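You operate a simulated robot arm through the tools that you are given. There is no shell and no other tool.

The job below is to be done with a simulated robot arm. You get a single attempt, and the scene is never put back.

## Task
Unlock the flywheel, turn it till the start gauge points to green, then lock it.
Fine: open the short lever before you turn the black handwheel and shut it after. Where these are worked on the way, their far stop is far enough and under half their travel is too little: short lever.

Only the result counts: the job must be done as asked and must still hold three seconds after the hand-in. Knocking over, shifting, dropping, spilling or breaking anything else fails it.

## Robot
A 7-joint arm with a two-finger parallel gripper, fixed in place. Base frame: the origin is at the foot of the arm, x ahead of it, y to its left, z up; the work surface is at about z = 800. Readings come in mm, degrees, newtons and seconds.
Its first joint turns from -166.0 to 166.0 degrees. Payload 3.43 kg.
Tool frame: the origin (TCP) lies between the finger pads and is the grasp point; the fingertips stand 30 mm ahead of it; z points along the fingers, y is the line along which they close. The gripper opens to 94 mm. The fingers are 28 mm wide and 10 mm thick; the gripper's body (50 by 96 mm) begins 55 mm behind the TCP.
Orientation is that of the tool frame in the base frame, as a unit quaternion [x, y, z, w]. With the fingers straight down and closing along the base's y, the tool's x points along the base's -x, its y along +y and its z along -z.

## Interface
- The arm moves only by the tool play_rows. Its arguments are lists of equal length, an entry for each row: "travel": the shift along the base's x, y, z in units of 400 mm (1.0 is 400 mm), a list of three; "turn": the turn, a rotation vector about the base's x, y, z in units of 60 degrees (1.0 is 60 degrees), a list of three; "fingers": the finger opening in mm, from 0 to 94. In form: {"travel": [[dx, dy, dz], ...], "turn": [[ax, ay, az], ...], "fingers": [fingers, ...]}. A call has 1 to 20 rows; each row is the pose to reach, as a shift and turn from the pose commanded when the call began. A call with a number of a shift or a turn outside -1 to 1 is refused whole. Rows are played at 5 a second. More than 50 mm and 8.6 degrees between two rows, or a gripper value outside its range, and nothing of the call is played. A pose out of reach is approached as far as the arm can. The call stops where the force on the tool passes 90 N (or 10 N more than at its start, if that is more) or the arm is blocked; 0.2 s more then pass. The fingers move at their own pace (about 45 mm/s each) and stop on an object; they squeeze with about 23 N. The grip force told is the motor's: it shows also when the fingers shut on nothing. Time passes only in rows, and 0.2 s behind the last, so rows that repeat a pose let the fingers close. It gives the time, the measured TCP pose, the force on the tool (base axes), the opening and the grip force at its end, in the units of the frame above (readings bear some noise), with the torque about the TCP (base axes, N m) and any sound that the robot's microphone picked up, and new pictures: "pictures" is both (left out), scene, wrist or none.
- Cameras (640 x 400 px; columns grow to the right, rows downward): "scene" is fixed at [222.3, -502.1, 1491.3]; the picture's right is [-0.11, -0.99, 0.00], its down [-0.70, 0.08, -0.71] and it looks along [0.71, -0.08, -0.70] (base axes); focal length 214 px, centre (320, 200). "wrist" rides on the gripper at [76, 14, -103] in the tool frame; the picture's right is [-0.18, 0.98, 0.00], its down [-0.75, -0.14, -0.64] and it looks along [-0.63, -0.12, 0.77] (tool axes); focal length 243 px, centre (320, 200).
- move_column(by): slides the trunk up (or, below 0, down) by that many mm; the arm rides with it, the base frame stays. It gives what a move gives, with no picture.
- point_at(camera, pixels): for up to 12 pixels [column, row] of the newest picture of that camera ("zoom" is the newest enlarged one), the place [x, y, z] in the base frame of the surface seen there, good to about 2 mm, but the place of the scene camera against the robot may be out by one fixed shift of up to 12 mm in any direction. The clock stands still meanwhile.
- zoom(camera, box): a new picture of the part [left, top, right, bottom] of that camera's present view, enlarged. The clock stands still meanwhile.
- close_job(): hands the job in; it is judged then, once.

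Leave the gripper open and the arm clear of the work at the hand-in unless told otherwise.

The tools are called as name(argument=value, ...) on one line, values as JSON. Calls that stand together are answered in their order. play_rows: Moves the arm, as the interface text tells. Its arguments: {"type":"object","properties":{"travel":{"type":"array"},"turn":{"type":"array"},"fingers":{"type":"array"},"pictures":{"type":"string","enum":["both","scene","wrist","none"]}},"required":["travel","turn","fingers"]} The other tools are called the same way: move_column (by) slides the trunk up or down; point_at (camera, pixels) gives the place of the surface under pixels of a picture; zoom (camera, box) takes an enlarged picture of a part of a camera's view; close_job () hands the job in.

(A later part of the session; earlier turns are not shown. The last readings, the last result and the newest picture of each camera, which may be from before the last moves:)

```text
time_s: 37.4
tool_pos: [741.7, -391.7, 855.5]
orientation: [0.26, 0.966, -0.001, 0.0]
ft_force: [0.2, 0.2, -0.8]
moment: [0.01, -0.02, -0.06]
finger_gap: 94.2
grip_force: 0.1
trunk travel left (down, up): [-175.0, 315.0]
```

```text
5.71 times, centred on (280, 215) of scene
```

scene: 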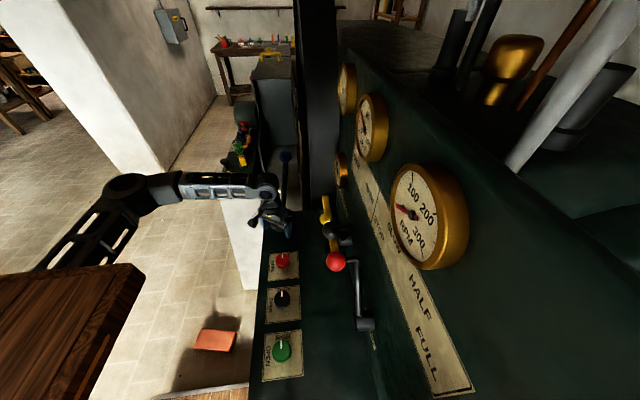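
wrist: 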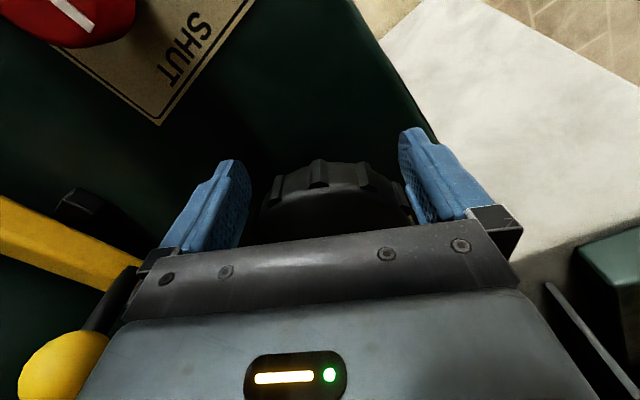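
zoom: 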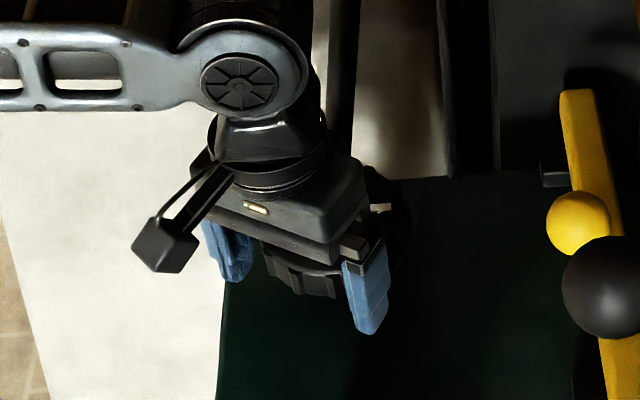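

The fingers straddle the wheel. I'll close them on it and check the opening and force.

play_rows(travel=[[0, 0, 0], [0, 0, 0], [0, 0, 0]], turn=[[0, 0, 0], [0, 0, 0], [0, 0, 0]], fingers=[70, 60, 60])

```text
time_s: 38.2
tool_pos: [739.7, -390.3, 854.6]
orientation: [0.261, 0.965, 0.001, -0.002]
ft_force: [-33.3, 28.4, 2.9]
moment: [0.06, -0.48, 0.36]
finger_gap: 71.6
grip_force: 40.2
trunk travel left (down, up): [-175.0, 315.0]
```

scene: 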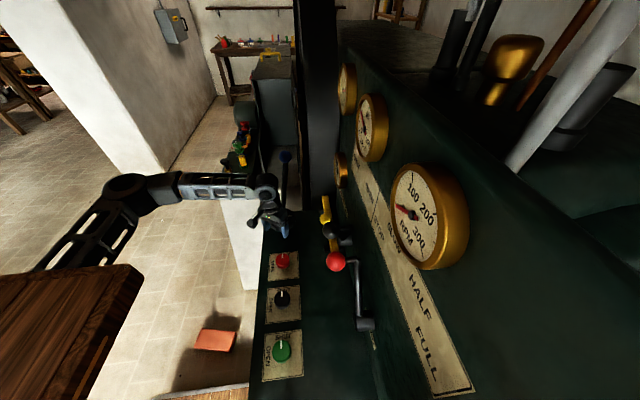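
wrist: 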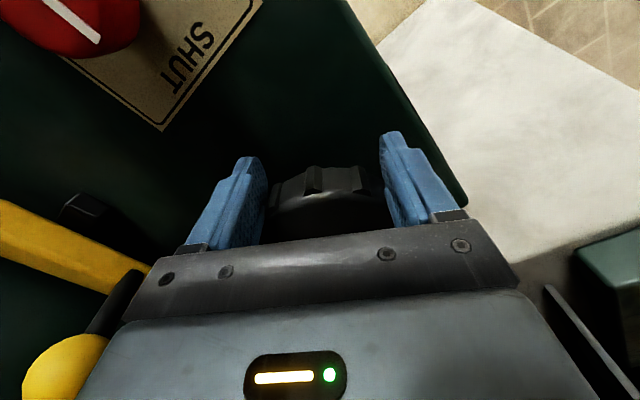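

The fingers have wedged on the wheel at 71.6 mm, with a radial push of about 44 N, so the contact is firm. I'll rotate the gripper rigidly about the wheel's axis by +10° (anticlockwise from above) as a test and watch the mark and the gauge.

play_rows(travel=[[-0.0047, -0.0085, 0], [-0.0086, -0.0174, 0], [-0.0086, -0.0174, 0]], turn=[[0, 0, 0.0833], [0, 0, 0.1667], [0, 0, 0.1667]], fingers=[60, 60, 60])

zoom(camera="scene", box=[327, 148, 355, 192])

zoom(camera="scene", box=[240, 180, 320, 250])

```text
time_s: 39.0
tool_pos: [735.0, -398.4, 855.0]
orientation: [0.177, 0.984, 0.002, -0.003]
ft_force: [-49.0, 43.8, -5.5]
moment: [-0.52, -0.35, 1.26]
finger_gap: 70.6
grip_force: 44.9
trunk travel left (down, up): [-175.0, 315.0]
```

scene: 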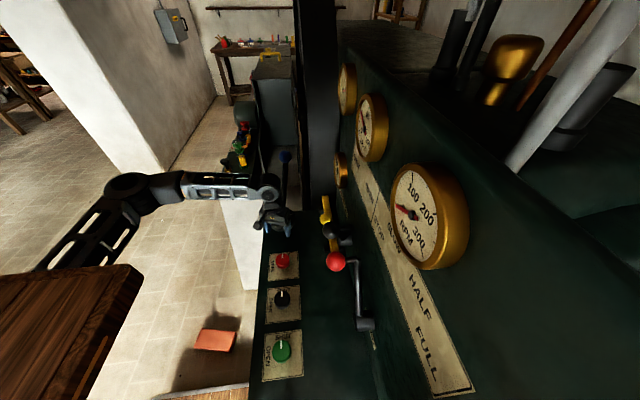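
wrist: 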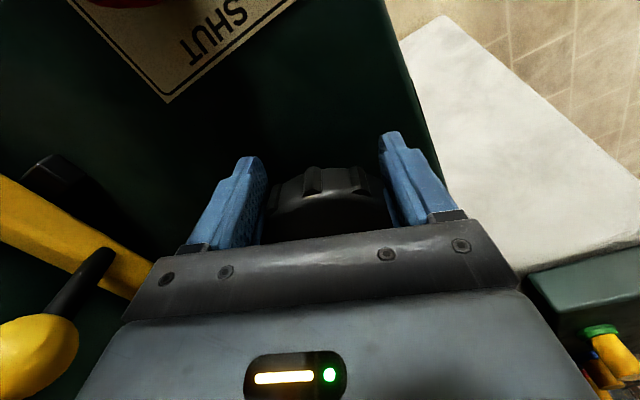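

```text
9.09 times, centred on (341, 170) of scene
```

zoom: 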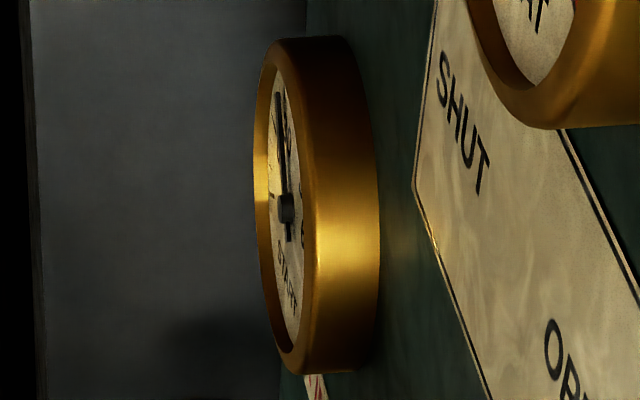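

```text
5.71 times, centred on (280, 215) of scene
```

zoom: 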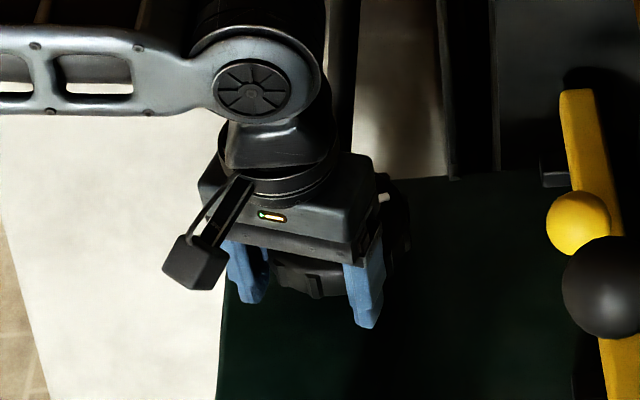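

It works. The lugs moved with the gripper and the gauge pointer shifted towards vertical (green) by about the same 10°, so anticlockwise is right, at roughly 1:1 with about 45° to go. I'll ease the radial pressure by 2 mm and rotate 18° more.

play_rows(travel=[[-0.00725, -0.0101, 0], [-0.0111, -0.02165, 0], [-0.0124, -0.0337, 0], [-0.0124, -0.0337, 0]], turn=[[0, 0, 0.1], [0, 0, 0.2], [0, 0, 0.3], [0, 0, 0.3]], fingers=[60, 60, 60, 60])

zoom(camera="scene", box=[327, 148, 355, 192])

zoom(camera="scene", box=[240, 180, 320, 250])

```text
time_s: 40.0
tool_pos: [732.2, -412.5, 854.6]
orientation: [0.019, 1.0, -0.001, 0.0]
ft_force: [-31.6, 21.1, -9.0]
moment: [-0.06, -0.19, 0.9]
finger_gap: 71.5
grip_force: 25.0
trunk travel left (down, up): [-175.0, 315.0]
```

scene: 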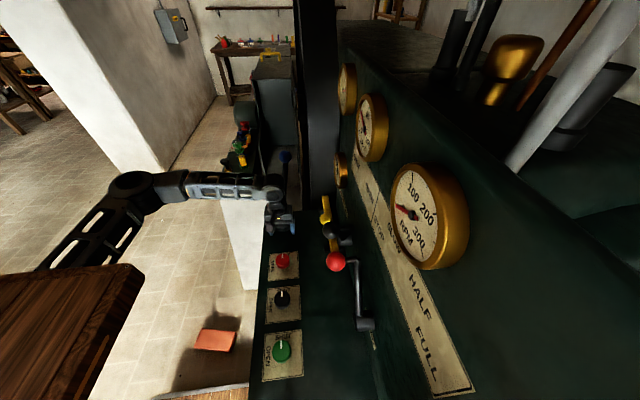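
wrist: 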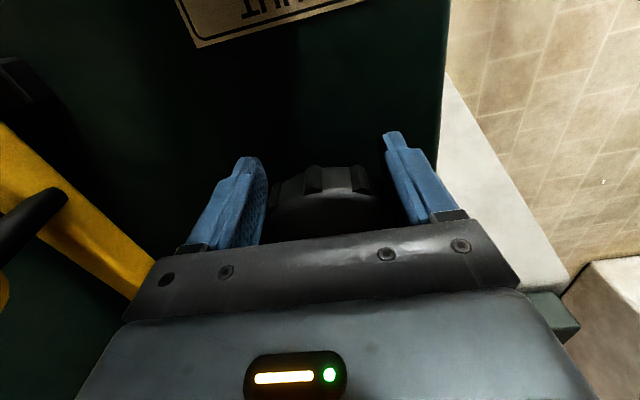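

```text
9.09 times, centred on (341, 170) of scene
```

zoom: 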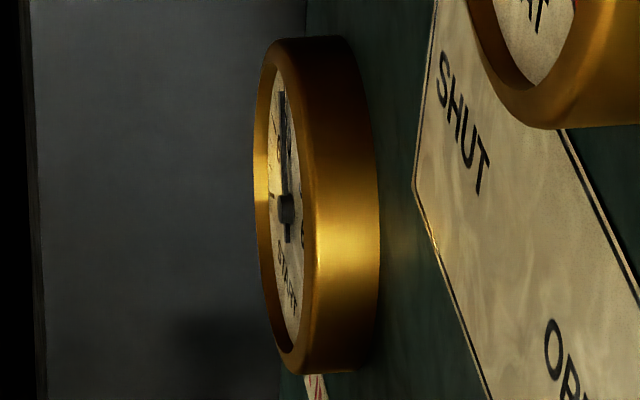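

```text
5.71 times, centred on (280, 215) of scene
```

zoom: 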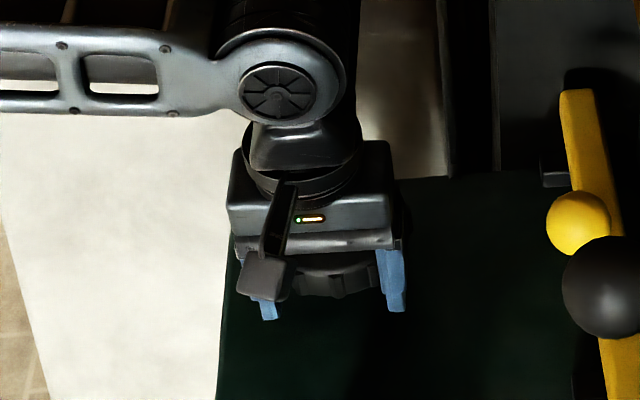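

The pointer is at about 30° from vertical by my estimate, having moved 57→46→30. I'll rotate another 16°.

play_rows(travel=[[0.0014, -0.0161, 0], [0.0038, -0.032, 0], [0.0038, -0.032, 0]], turn=[[0, 0, 0.1333], [0, 0, 0.2667], [0, 0, 0.2667]], fingers=[60, 60, 60])

zoom(camera="scene", box=[327, 148, 355, 192])

zoom(camera="scene", box=[240, 180, 320, 250])

```text
time_s: 40.8
tool_pos: [734.3, -426.2, 855.2]
orientation: [-0.12, 0.993, -0.001, 0.0]
ft_force: [-26.5, 16.1, -6.6]
moment: [-0.53, 0.25, 1.04]
finger_gap: 72.6
grip_force: 11.5
trunk travel left (down, up): [-175.0, 315.0]
```

scene: 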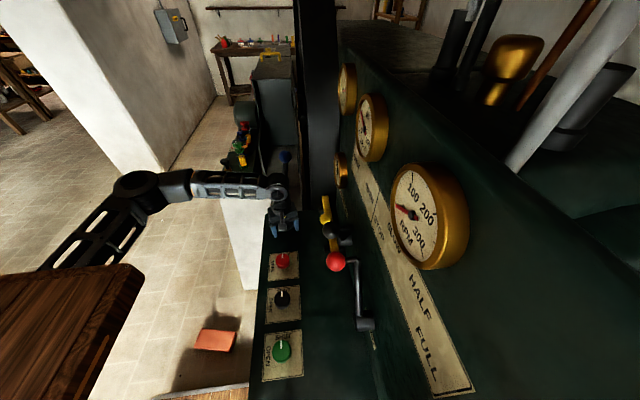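
wrist: 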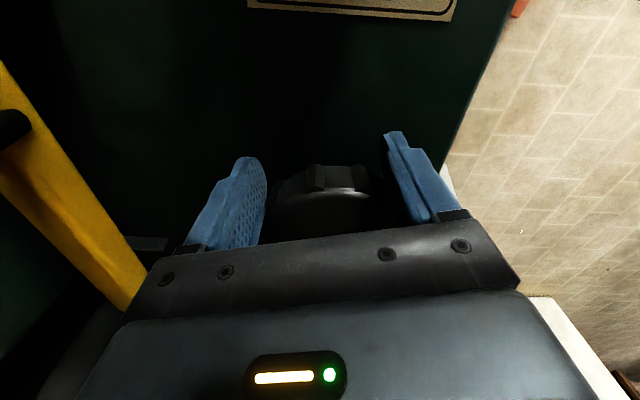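

```text
9.09 times, centred on (341, 170) of scene
```

zoom: 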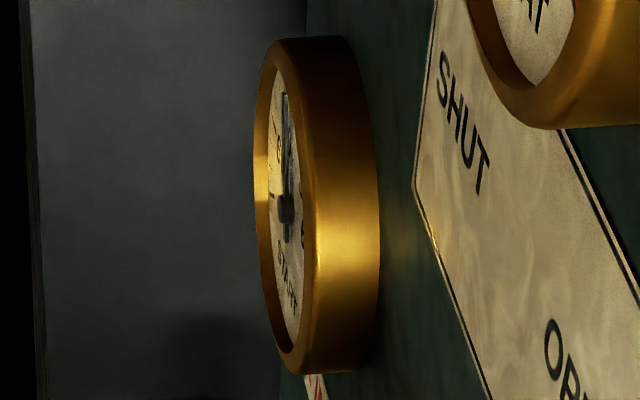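

```text
5.71 times, centred on (280, 215) of scene
```

zoom: 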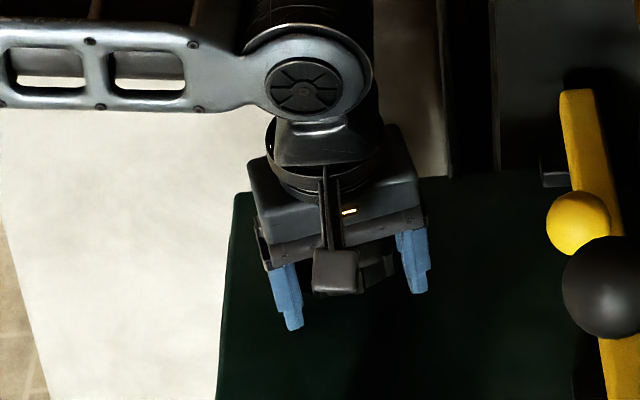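

The pointer is now about 20–25° from vertical, with a little slip at the lugs as the pressure dropped. I'll tighten the radial pressure slightly and rotate another 14°.

play_rows(travel=[[0.0069, -0.0145, 0], [0.01275, -0.02475, 0], [0.01275, -0.02475, 0]], turn=[[0, 0, 0.1333], [0, 0, 0.2333], [0, 0, 0.2333]], fingers=[60, 60, 60])

zoom(camera="scene", box=[332, 150, 350, 190])

zoom(camera="wrist", box=[200, 120, 440, 260])

```text
time_s: 41.6
tool_pos: [736.9, -437.6, 855.8]
orientation: [-0.239, 0.971, -0.001, -0.001]
ft_force: [-35.3, 5.4, -0.9]
moment: [0.34, -0.1, 0.95]
finger_gap: 71.0
grip_force: 20.5
trunk travel left (down, up): [-175.0, 315.0]
```

scene: 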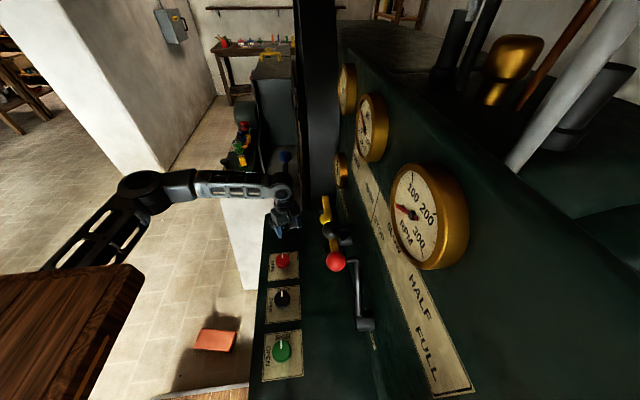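
wrist: 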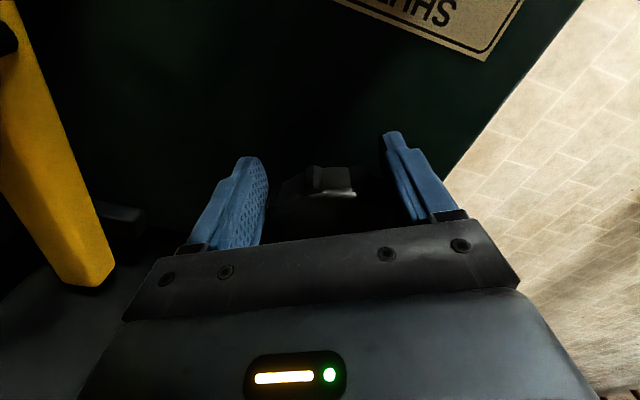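

```text
10.00 times, centred on (341, 170) of scene
```

zoom: 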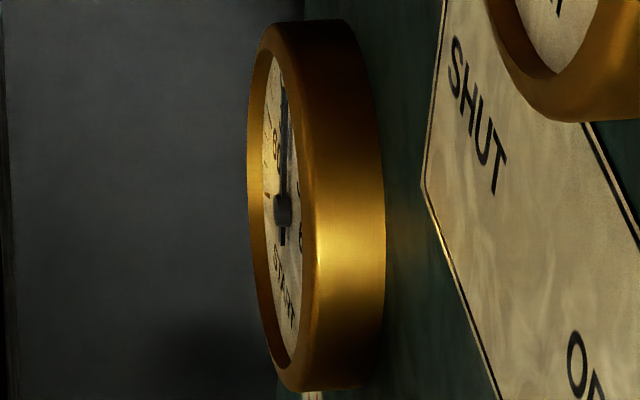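

```text
2.67 times, centred on (320, 190) of wrist
```

zoom: 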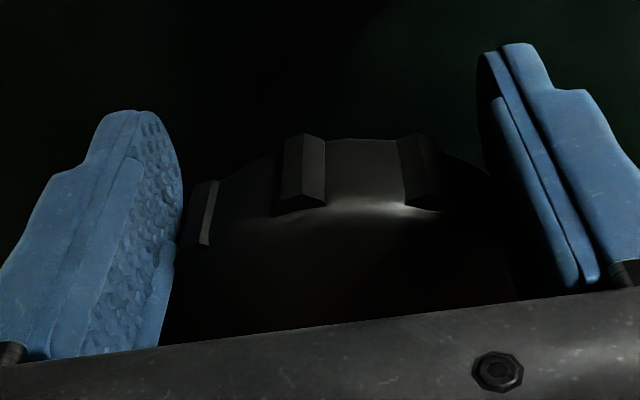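

The pointer is now about 15–17° from vertical. I'll turn another 12° and then take a proper front view of the gauge.

play_rows(travel=[[0.00575, -0.0101, 0], [0.0125, -0.0196, 0], [0.0125, -0.0196, 0]], turn=[[0, 0, 0.1], [0, 0, 0.2], [0, 0, 0.2]], fingers=[60, 60, 60])

zoom(camera="scene", box=[332, 150, 350, 190])

```text
time_s: 42.4
tool_pos: [744.3, -444.9, 854.9]
orientation: [-0.34, 0.94, -0.001, -0.001]
ft_force: [-31.4, -2.9, -8.4]
moment: [-0.63, 0.09, 0.85]
finger_gap: 71.7
grip_force: 12.8
trunk travel left (down, up): [-175.0, 315.0]
```

scene: 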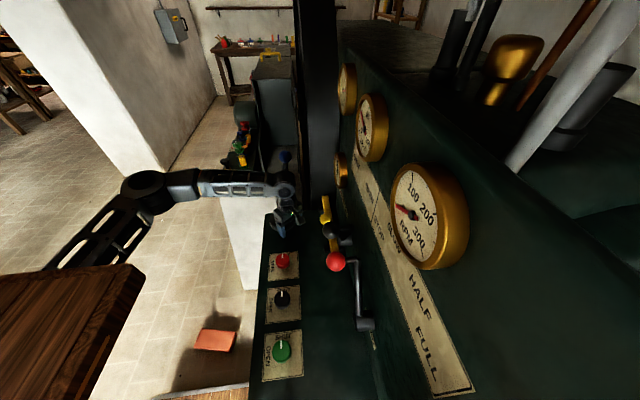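
wrist: 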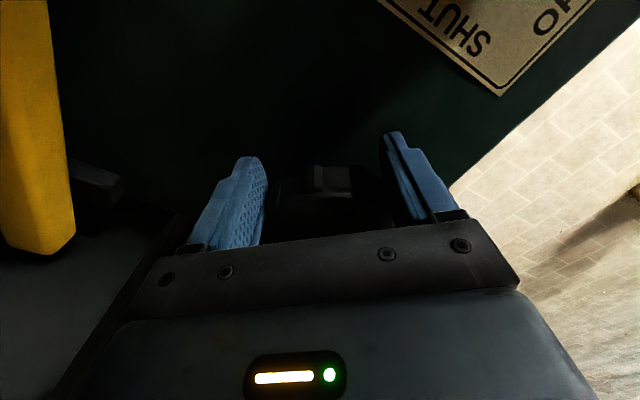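

```text
10.00 times, centred on (341, 170) of scene
```

zoom: 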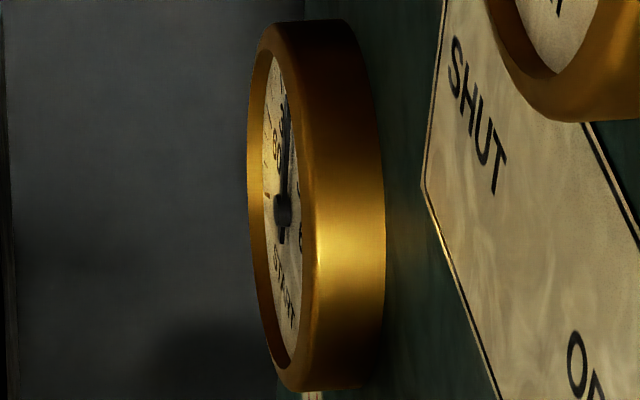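

The pointer looks about 11° from vertical, close to the green band. The net force direction suggests the wheel's true centre is about 3 mm more towards +y. I'll open the fingers, lift straight up and head to a place with a clear front view of the gauge.

play_rows(travel=[[0, 0, 0], [0, 0, 0], [0, 0.005, 0.1], [0, 0.005, 0.2], [-0.035, 0.03, 0.28], [-0.07, 0.055, 0.36], [-0.105, 0.08, 0.44], [-0.14, 0.1, 0.52], [-0.175, 0.12, 0.6], [-0.21, 0.133, 0.66]], turn=[[0, 0, 0], [0, 0, 0], [0, 0, 0], [0, 0, 0], [0, 0, -0.13], [0, 0, -0.26], [0, 0, -0.39], [0, 0, -0.52], [0, 0, -0.65], [0, 0, -0.78]], fingers=[94, 94, 94, 94, 94, 94, 94, 94, 94, 94])

zoom(camera="scene", box=[332, 150, 350, 190])

```text
time_s: 44.6
tool_pos: [660.0, -390.9, 1117.0]
orientation: [0.062, 0.998, -0.001, -0.001]
ft_force: [0.3, 0.9, -0.6]
moment: [0.0, 0.01, -0.01]
finger_gap: 93.9
grip_force: 0.1
trunk travel left (down, up): [-175.0, 315.0]
```

scene: 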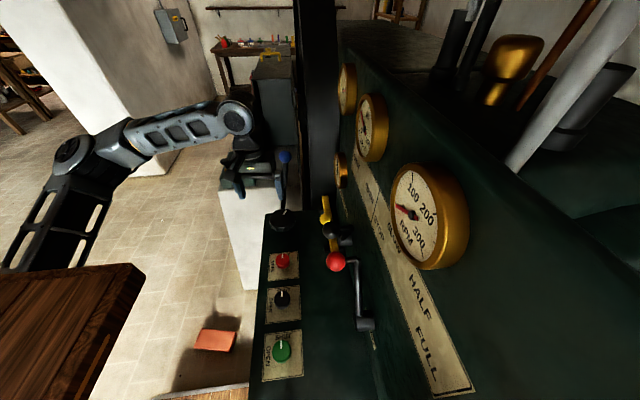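
wrist: 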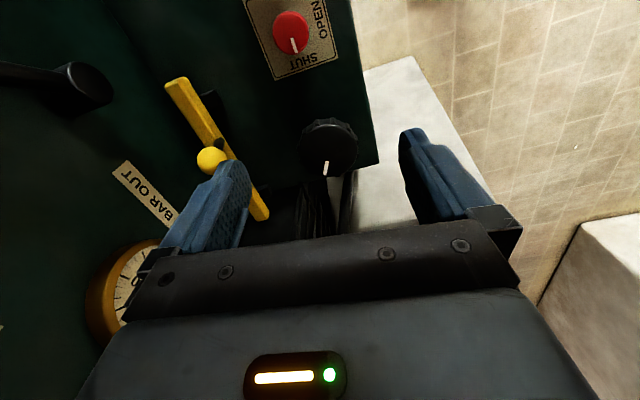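

```text
10.00 times, centred on (341, 170) of scene
```

zoom: 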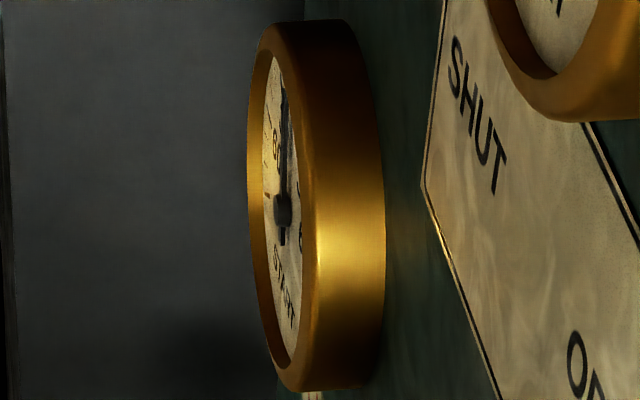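

The arm is clear. I'll rotate back and tilt to get a front view of the START gauge.

play_rows(travel=[[-0.025, 0.017, 0.055], [-0.05, 0.034, 0.11], [-0.075, 0.051, 0.166], [-0.1, 0.068, 0.222], [-0.125, 0.085, 0.277], [-0.15, 0.1025, 0.3325]], turn=[[-0.0254, -0.0505, -0.1073], [-0.0508, -0.101, -0.2147], [-0.0762, -0.1515, -0.322], [-0.1016, -0.2019, -0.4293], [-0.127, -0.2524, -0.5367], [-0.1524, -0.3029, -0.644]], fingers=[94, 94, 94, 94, 94, 94], pictures="wrist")

```text
time_s: 46.0
tool_pos: [600.5, -350.5, 1250.3]
orientation: [0.386, 0.906, -0.068, 0.16]
ft_force: [-0.4, -0.8, -0.4]
moment: [0.03, 0.0, 0.02]
finger_gap: 94.1
grip_force: 0.1
trunk travel left (down, up): [-175.0, 315.0]
```

wrist: 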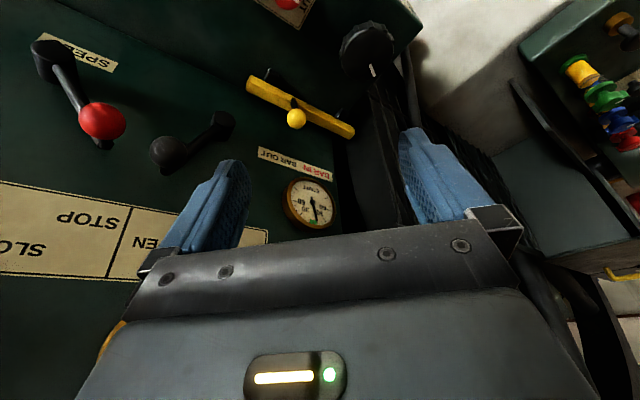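

The gauge shows at (310,205). I'll zoom in on it.

zoom(camera="wrist", box=[280, 172, 340, 232])

zoom(camera="wrist", box=[330, 15, 410, 85])

point_at(camera="zoom", pixels=[[320, 200]])

```text
6.67 times, centred on (310, 202) of wrist
```

zoom: 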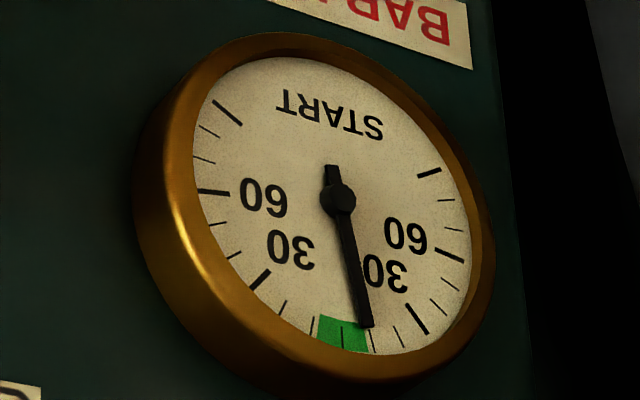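

```text
5.71 times, centred on (370, 50) of wrist
```

zoom: 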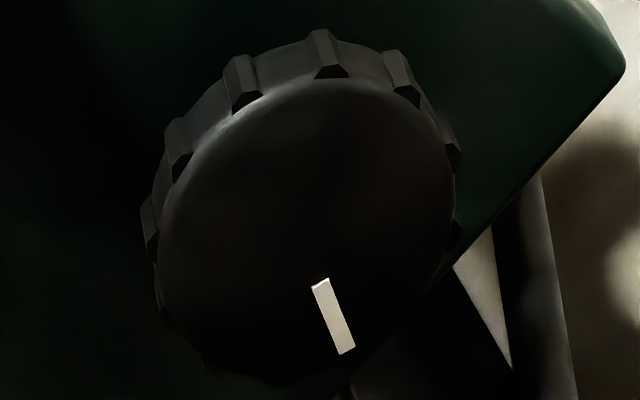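

```text
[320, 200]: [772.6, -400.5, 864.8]
```

The pointer tip is right at the edge of the green band, at about 10 on the scale, so roughly 10° more is needed to centre it. I'll measure the handwheel's white mark to work out the actual turn ratio.

point_at(camera="wrist", pixels=[[370.4, 65], [372.5, 70], [374.5, 75.5], [343, 45], [350, 33], [370, 28], [386, 38], [391, 50], [346, 58], [355, 70]])

```text
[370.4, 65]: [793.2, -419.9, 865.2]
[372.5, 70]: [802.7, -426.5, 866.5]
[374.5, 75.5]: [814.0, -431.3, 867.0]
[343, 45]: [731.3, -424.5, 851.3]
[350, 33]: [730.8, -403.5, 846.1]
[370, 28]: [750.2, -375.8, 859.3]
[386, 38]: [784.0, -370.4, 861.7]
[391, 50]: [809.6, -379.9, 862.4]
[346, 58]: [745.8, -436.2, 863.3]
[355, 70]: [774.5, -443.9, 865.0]
```

The mark moved from about −86° to −28.5°, so the wheel turned 58° and the gauge follows at roughly 0.6–0.7 of that. About 15° more wheel is needed. The mark lines also give a better wheel centre of (778.5,-412). I'll go back beside the wheel for a second hold.

play_rows(travel=[[0.036, -0.006, -0.1], [0.072, -0.012, -0.2], [0.108, -0.018, -0.305], [0.144, -0.024, -0.41], [0.18, -0.03, -0.515], [0.215, -0.036, -0.62], [0.25, -0.041, -0.726]], turn=[[0.0295, 0.0374, 0.0377], [0.0589, 0.0748, 0.0754], [0.0884, 0.1122, 0.1131], [0.1179, 0.1497, 0.1509], [0.1474, 0.1871, 0.1886], [0.1768, 0.2245, 0.2263], [0.2063, 0.2619, 0.264]], fingers=[94, 94, 94, 94, 94, 94, 94])

```text
time_s: 47.6
tool_pos: [700.1, -365.6, 960.4]
orientation: [0.259, 0.966, 0.0, 0.0]
ft_force: [0.7, -0.7, 0.6]
moment: [0.02, -0.05, 0.02]
finger_gap: 94.3
grip_force: 0.0
trunk travel left (down, up): [-175.0, 315.0]
```

scene: 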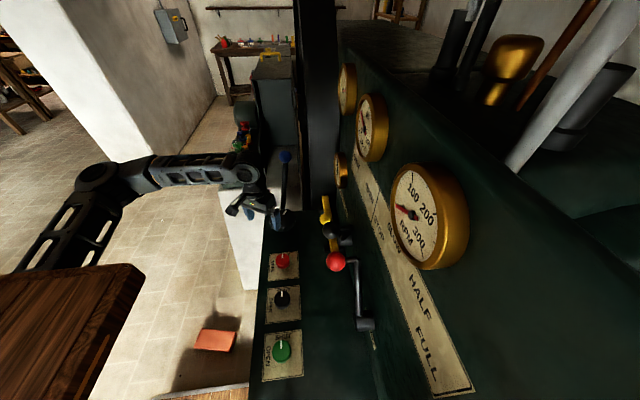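
wrist: 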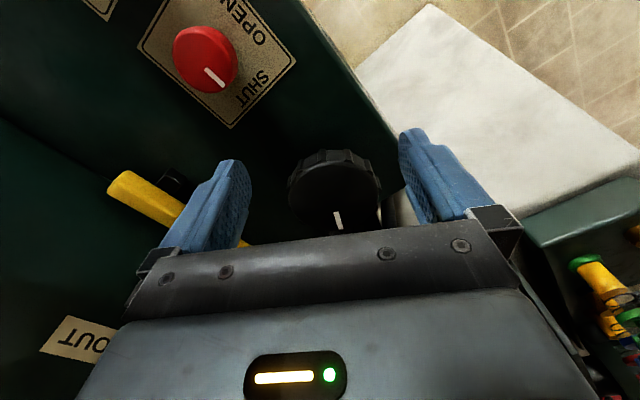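

The mark now points away from the camera, as expected. I'll descend beside the wheel and slide in as before.

play_rows(travel=[[0, 0, -0.09], [0, 0, -0.18], [0, 0, -0.2635], [0.025, -0.016, -0.2635], [0.05, -0.031, -0.2635], [0.075, -0.046, -0.2635], [0.1008, -0.061, -0.2635]], turn=[[0, 0, 0], [0, 0, 0], [0, 0, 0], [0, 0, 0], [0, 0, 0], [0, 0, 0], [0, 0, 0]], fingers=[94, 94, 94, 94, 94, 94, 94], pictures="wrist")

zoom(camera="wrist", box=[200, 120, 440, 260])

zoom(camera="scene", box=[332, 150, 350, 190])

```text
time_s: 49.2
tool_pos: [741.7, -390.3, 855.7]
orientation: [0.259, 0.966, -0.002, 0.0]
ft_force: [-0.3, 0.2, 0.7]
moment: [0.02, -0.03, -0.03]
finger_gap: 94.2
grip_force: 0.0
trunk travel left (down, up): [-175.0, 315.0]
```

wrist: 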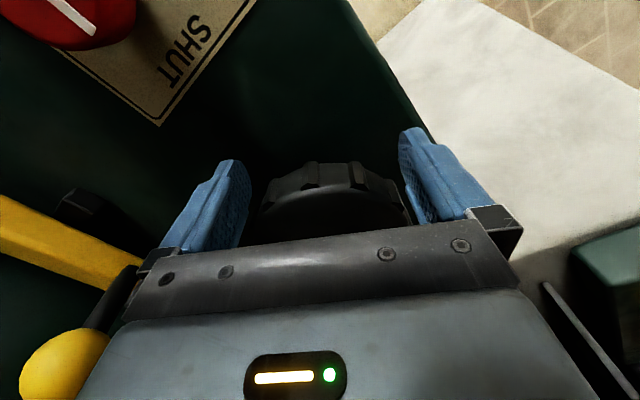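

```text
2.67 times, centred on (320, 190) of wrist
```

zoom: 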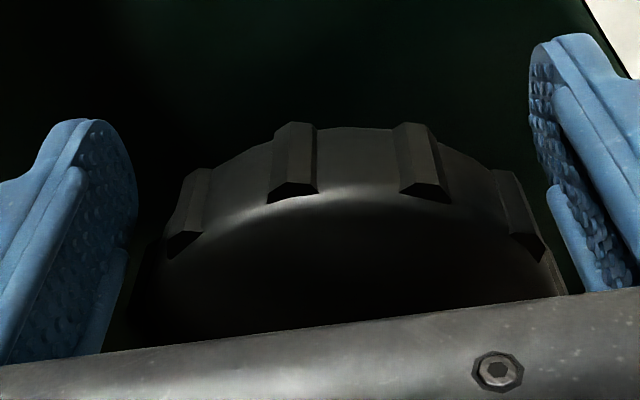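

```text
10.00 times, centred on (341, 170) of scene
```

zoom: 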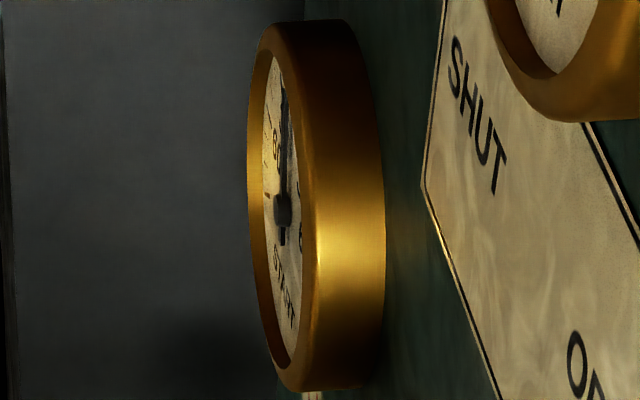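

Well placed. I'll close on the wheel and rotate about 18° (allowing for slip) about the refined centre.

play_rows(travel=[[0, 0, 0], [0, 0, 0], [0, 0, 0], [-0.0052, -0.01, 0], [-0.0092, -0.0204, 0], [-0.0122, -0.0312, 0], [-0.0122, -0.0312, 0]], turn=[[0, 0, 0], [0, 0, 0], [0, 0, 0], [0, 0, 0.1], [0, 0, 0.2], [0, 0, 0.3], [0, 0, 0.3]], fingers=[70, 60, 60, 60, 60, 60, 60], pictures="wrist")

zoom(camera="scene", box=[332, 150, 350, 190])

zoom(camera="wrist", box=[200, 120, 440, 260])

```text
time_s: 50.8
tool_pos: [731.3, -404.5, 855.8]
orientation: [0.107, 0.994, -0.001, -0.004]
ft_force: [-52.9, 11.1, -9.5]
moment: [0.44, -0.69, 0.03]
finger_gap: 66.4
grip_force: 44.8
trunk travel left (down, up): [-175.0, 315.0]
```

wrist: 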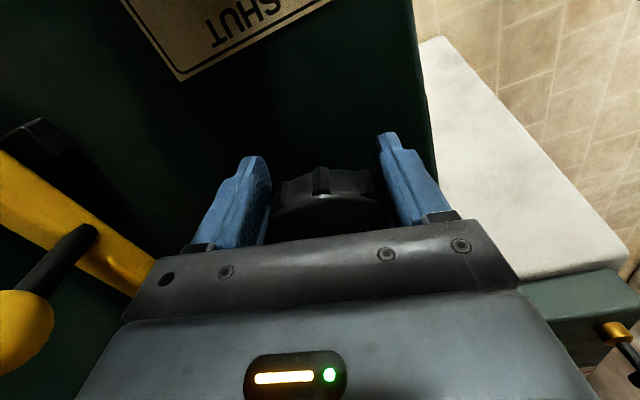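

```text
10.00 times, centred on (341, 170) of scene
```

zoom: 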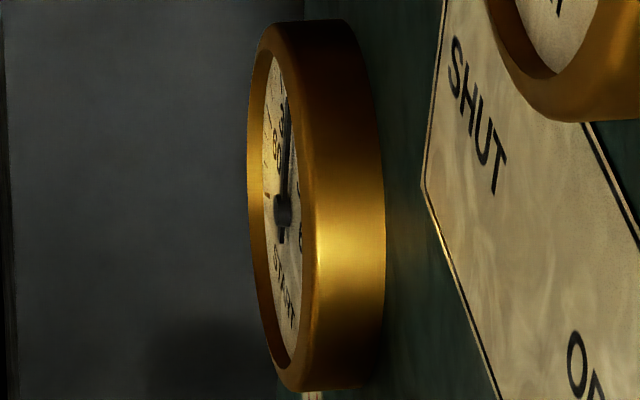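

```text
2.67 times, centred on (320, 190) of wrist
```

zoom: 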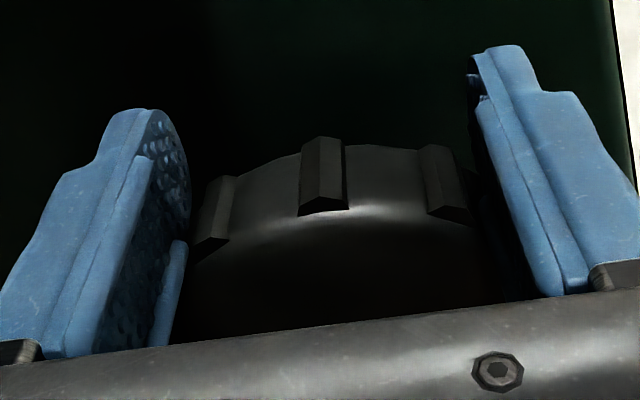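

The pointer has moved a little. I'll add a further 6° and compare.

play_rows(travel=[[-0.0019, -0.011, 0], [-0.0019, -0.011, 0]], turn=[[0, 0, 0.1], [0, 0, 0.1]], fingers=[60, 60], pictures="wrist")

zoom(camera="scene", box=[332, 150, 350, 190])

zoom(camera="wrist", box=[200, 120, 440, 260])

```text
time_s: 51.4
tool_pos: [730.8, -409.9, 855.9]
orientation: [0.056, 0.998, -0.001, -0.003]
ft_force: [-53.7, 1.7, -16.0]
moment: [-0.5, -0.03, -0.23]
finger_gap: 66.4
grip_force: 44.1
trunk travel left (down, up): [-175.0, 315.0]
```

wrist: 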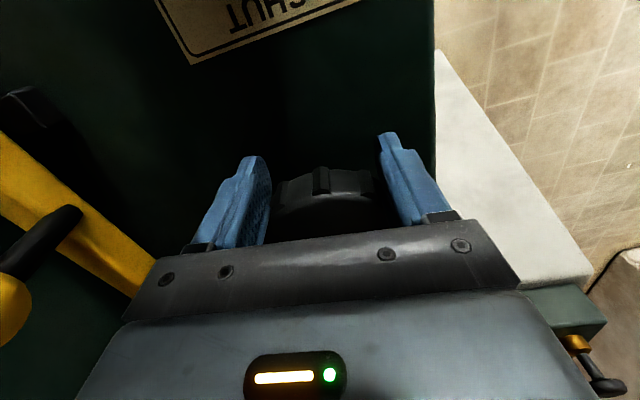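

```text
10.00 times, centred on (341, 170) of scene
```

zoom: 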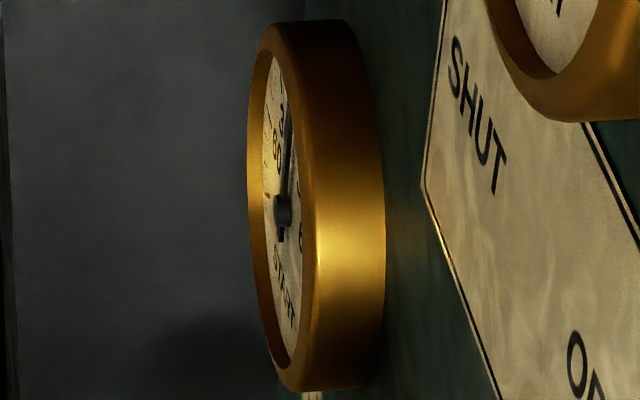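

```text
2.67 times, centred on (320, 190) of wrist
```

zoom: 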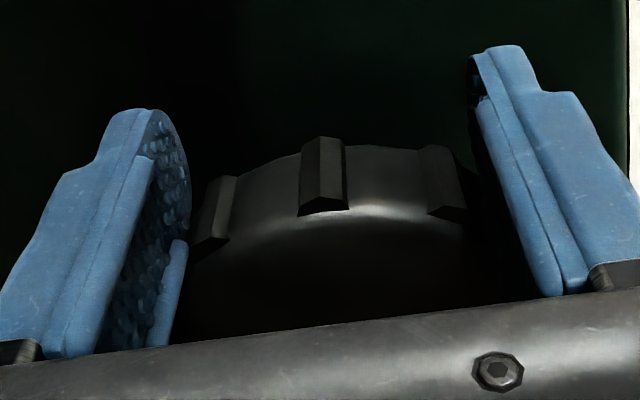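

The pointer now looks nearly vertical and the wheel moved without slipping. I'll open the fingers, lift off and take another front view to check.

play_rows(travel=[[0, 0, 0], [0, 0, 0], [0, 0, 0.1], [0, 0, 0.2], [-0.05, 0.012, 0.3], [-0.11, 0.025, 0.4], [-0.17, 0.037, 0.5], [-0.225, 0.045, 0.61]], turn=[[0, 0, 0], [0, 0, 0], [0, 0, 0], [0, 0, 0], [0, 0, 0], [0, 0, 0], [0, 0, 0], [0, 0, 0]], fingers=[94, 94, 94, 94, 94, 94, 94, 94], pictures="none")

play_rows(travel=[[-0.018, 0.017, 0.06], [-0.037, 0.034, 0.12], [-0.056, 0.051, 0.18], [-0.075, 0.068, 0.24], [-0.094, 0.085, 0.3], [-0.1125, 0.1, 0.365]], turn=[[-0.0254, -0.0505, -0.1073], [-0.0508, -0.101, -0.2147], [-0.0762, -0.1515, -0.322], [-0.1016, -0.2019, -0.4293], [-0.127, -0.2524, -0.5367], [-0.1524, -0.3029, -0.644]], fingers=[94, 94, 94, 94, 94, 94])

zoom(camera="wrist", box=[280, 172, 340, 232])

```text
time_s: 53.2
tool_pos: [643.9, -388.5, 1099.3]
orientation: [0.052, 0.999, -0.002, 0.0]
ft_force: [-0.6, 0.4, -0.9]
moment: [-0.02, 0.07, 0.0]
finger_gap: 93.8
grip_force: 0.1
trunk travel left (down, up): [-175.0, 315.0]
```

```text
time_s: 54.6
tool_pos: [599.2, -350.1, 1246.5]
orientation: [0.379, 0.909, -0.071, 0.16]
ft_force: [-0.3, 0.0, -1.4]
moment: [0.0, 0.01, 0.02]
finger_gap: 94.0
grip_force: 0.0
trunk travel left (down, up): [-175.0, 315.0]
```

scene: 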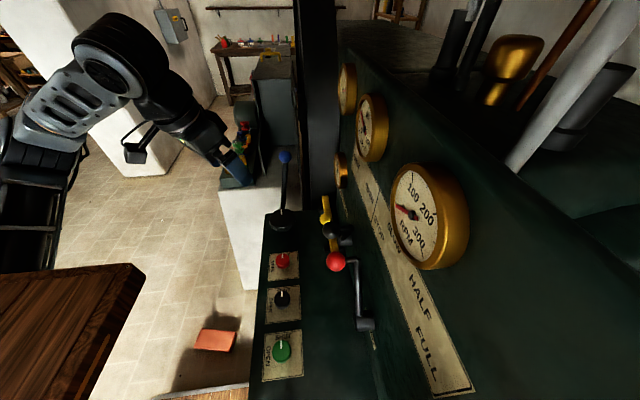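
wrist: 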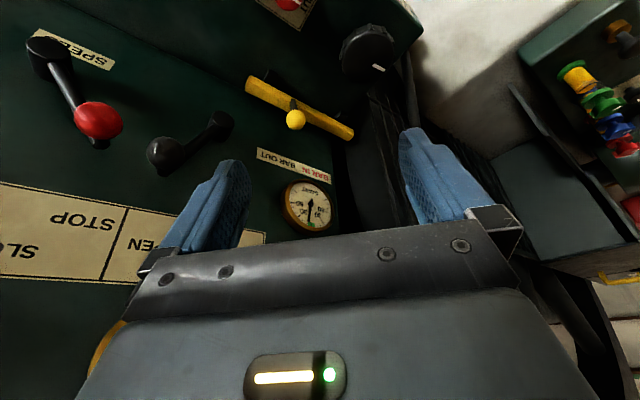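

```text
6.67 times, centred on (310, 202) of wrist
```

zoom: 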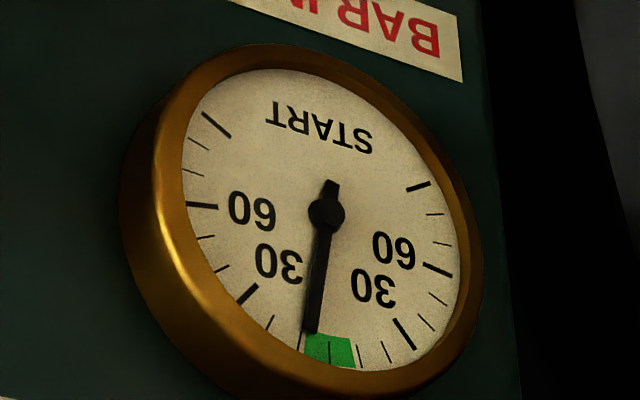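

It overshot slightly: the pointer tip is now at the left part of the green band, about −7 or −8. It's in green but near the edge. I'll measure the mark to get the exact ratio and make a small correction back.

zoom(camera="wrist", box=[335, 15, 405, 85])

zoom(camera="wrist", box=[296, 195, 326, 235])

point_at(camera="wrist", pixels=[[374, 66], [377, 67.5], [380, 69], [383, 70.5], [345, 45], [352, 33], [372, 27], [388, 38], [393, 50]])

```text
5.71 times, centred on (370, 50) of wrist
```

zoom: 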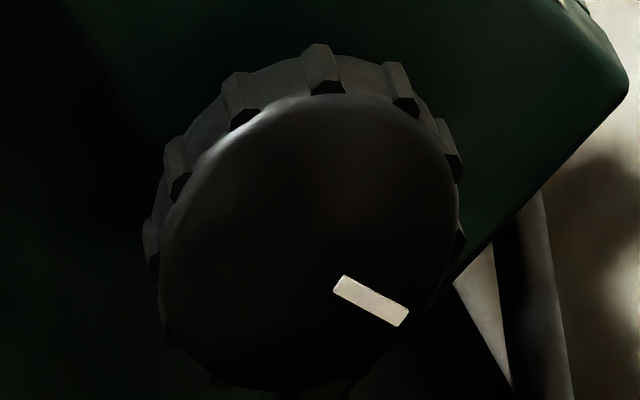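

```text
10.00 times, centred on (311, 215) of wrist
```

zoom: 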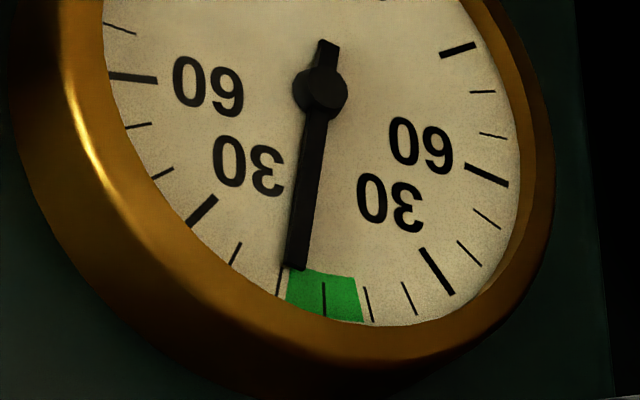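

```text
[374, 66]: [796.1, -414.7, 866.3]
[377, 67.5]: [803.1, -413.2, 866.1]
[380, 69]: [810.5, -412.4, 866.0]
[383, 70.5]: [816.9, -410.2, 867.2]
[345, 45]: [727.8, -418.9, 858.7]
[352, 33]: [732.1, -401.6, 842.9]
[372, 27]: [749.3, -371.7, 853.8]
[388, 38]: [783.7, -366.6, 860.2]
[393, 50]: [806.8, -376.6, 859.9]
```

The reading works out at about −6.3 against a green band of about ±7.5. The wheel turned about 30° for 16 on the scale, a ratio of about 0.53. I want it centred, so I'll return to the same hold (yaw −6°) and turn back about 12°. First I'll move beside the wheel.

play_rows(travel=[[0.032, -0.0186, -0.102], [0.064, -0.037, -0.204], [0.096, -0.0557, -0.307], [0.128, -0.0743, -0.409], [0.16, -0.0929, -0.511], [0.192, -0.111, -0.614], [0.2245, -0.13, -0.716]], turn=[[0.0218, 0.0433, 0.092], [0.0435, 0.0865, 0.184], [0.0653, 0.1298, 0.276], [0.0871, 0.1731, 0.368], [0.1089, 0.2164, 0.46], [0.1306, 0.2596, 0.552], [0.1524, 0.3029, 0.644]], fingers=[94, 94, 94, 94, 94, 94, 94], pictures="wrist")

```text
time_s: 56.2
tool_pos: [690.6, -401.1, 959.0]
orientation: [0.053, 0.999, -0.001, 0.0]
ft_force: [-0.3, -0.1, 0.3]
moment: [0.01, -0.02, -0.02]
finger_gap: 94.2
grip_force: 0.0
trunk travel left (down, up): [-175.0, 315.0]
```

wrist: 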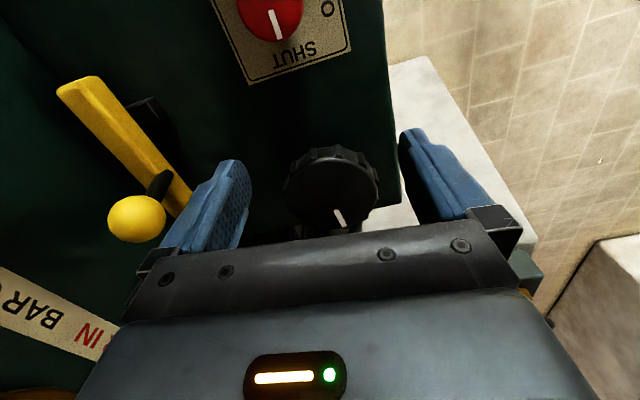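

Good. I'll descend beside the wheel and slide in along this direction.

play_rows(travel=[[0, 0, -0.09], [0, 0, -0.18], [0, 0, -0.2575], [0.028, -0.004, -0.2575], [0.056, -0.008, -0.2575], [0.085, -0.012, -0.2575], [0.113, -0.0158, -0.2575]], turn=[[0, 0, 0], [0, 0, 0], [0, 0, 0], [0, 0, 0], [0, 0, 0], [0, 0, 0], [0, 0, 0]], fingers=[94, 94, 94, 94, 94, 94, 94], pictures="wrist")

zoom(camera="wrist", box=[200, 120, 440, 260])

zoom(camera="scene", box=[332, 150, 350, 190])

```text
time_s: 57.8
tool_pos: [735.9, -408.4, 857.3]
orientation: [0.053, 0.999, 0.0, 0.0]
ft_force: [-0.2, 0.7, 0.0]
moment: [0.0, -0.01, 0.02]
finger_gap: 94.2
grip_force: 0.0
trunk travel left (down, up): [-175.0, 315.0]
```

wrist: 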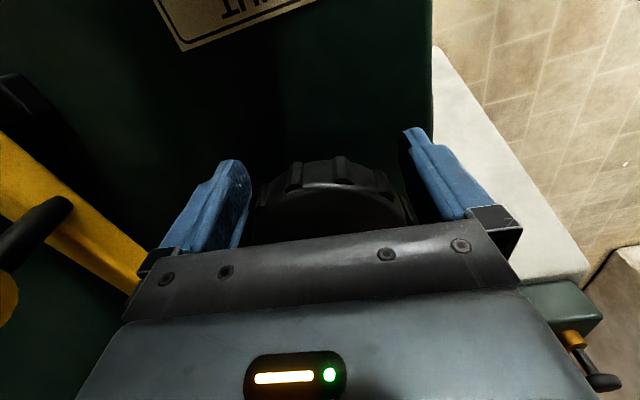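

```text
2.67 times, centred on (320, 190) of wrist
```

zoom: 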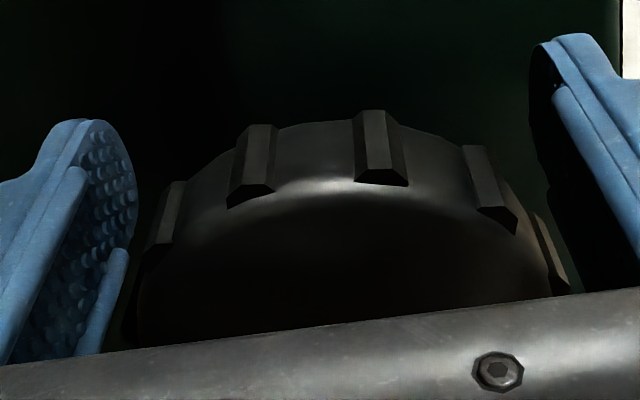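

```text
10.00 times, centred on (341, 170) of scene
```

zoom: 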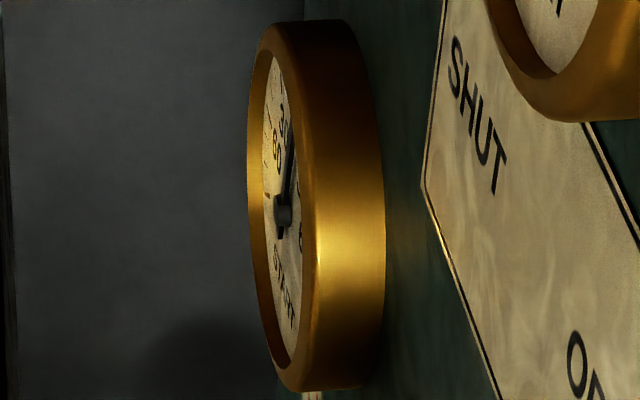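

Before closing again I want something more precise than the wedge hold, because it shifts the wheel a few degrees when closing and opening. The wheel turns easily, so I can nudge one lug with a single finger. I'll measure the near lugs' positions.

point_at(camera="wrist", pixels=[[296, 168], [300, 168], [293, 172], [341, 163], [337, 164], [346, 165], [320, 168], [297, 180], [342, 173], [380, 176], [265, 190], [318, 166]])

zoom(camera="wrist", box=[250, 140, 410, 240])

```text
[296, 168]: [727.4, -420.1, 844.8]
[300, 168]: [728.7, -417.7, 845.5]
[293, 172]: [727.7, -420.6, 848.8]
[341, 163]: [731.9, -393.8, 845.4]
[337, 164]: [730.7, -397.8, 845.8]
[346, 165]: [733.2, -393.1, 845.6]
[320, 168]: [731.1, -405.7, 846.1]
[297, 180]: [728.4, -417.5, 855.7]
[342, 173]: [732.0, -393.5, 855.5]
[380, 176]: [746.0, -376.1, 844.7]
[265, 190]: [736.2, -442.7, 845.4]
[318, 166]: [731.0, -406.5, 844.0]
```

```text
4.00 times, centred on (330, 190) of wrist
```

zoom: 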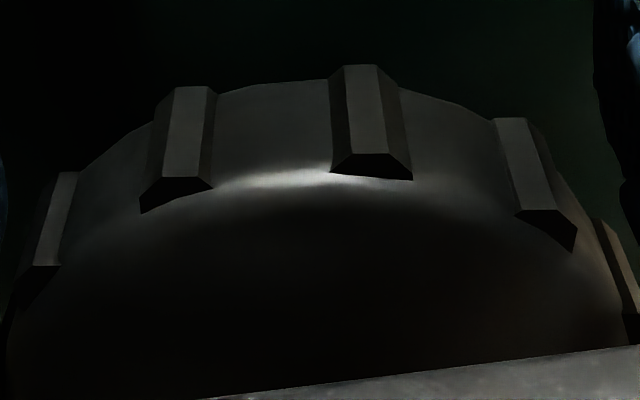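

The lugs are at azimuths of about 188° and 159° seen from the wheel's centre, so the gap between them faces the gripper's near direction (174°). A neat positive drive: straddle just these two lugs with the fingers about 48 mm apart and pinch them, so the gripper's angle sets the wheel's angle. I'll back out radially and narrow the fingers.

play_rows(travel=[[-0.039, 0.0042, 0], [-0.078, 0.0083, 0], [-0.1168, 0.0125, 0], [-0.1168, 0.0125, 0], [-0.1168, 0.0125, 0], [-0.1168, 0.0125, 0]], turn=[[0, 0, 0], [0, 0, 0], [0, 0, 0], [0, 0, 0], [0, 0, 0], [0, 0, 0]], fingers=[94, 94, 70, 50, 50, 50], pictures="wrist")

```text
time_s: 59.2
tool_pos: [689.3, -403.7, 856.0]
orientation: [0.054, 0.999, -0.002, 0.001]
ft_force: [0.9, 0.5, -0.2]
moment: [0.0, 0.03, 0.03]
finger_gap: 50.0
grip_force: 0.1
trunk travel left (down, up): [-175.0, 315.0]
```

wrist: 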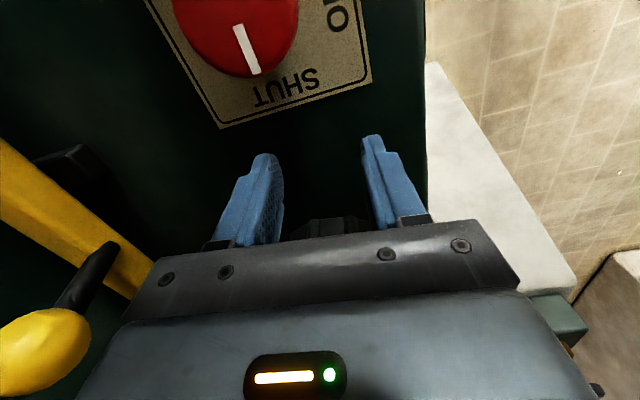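

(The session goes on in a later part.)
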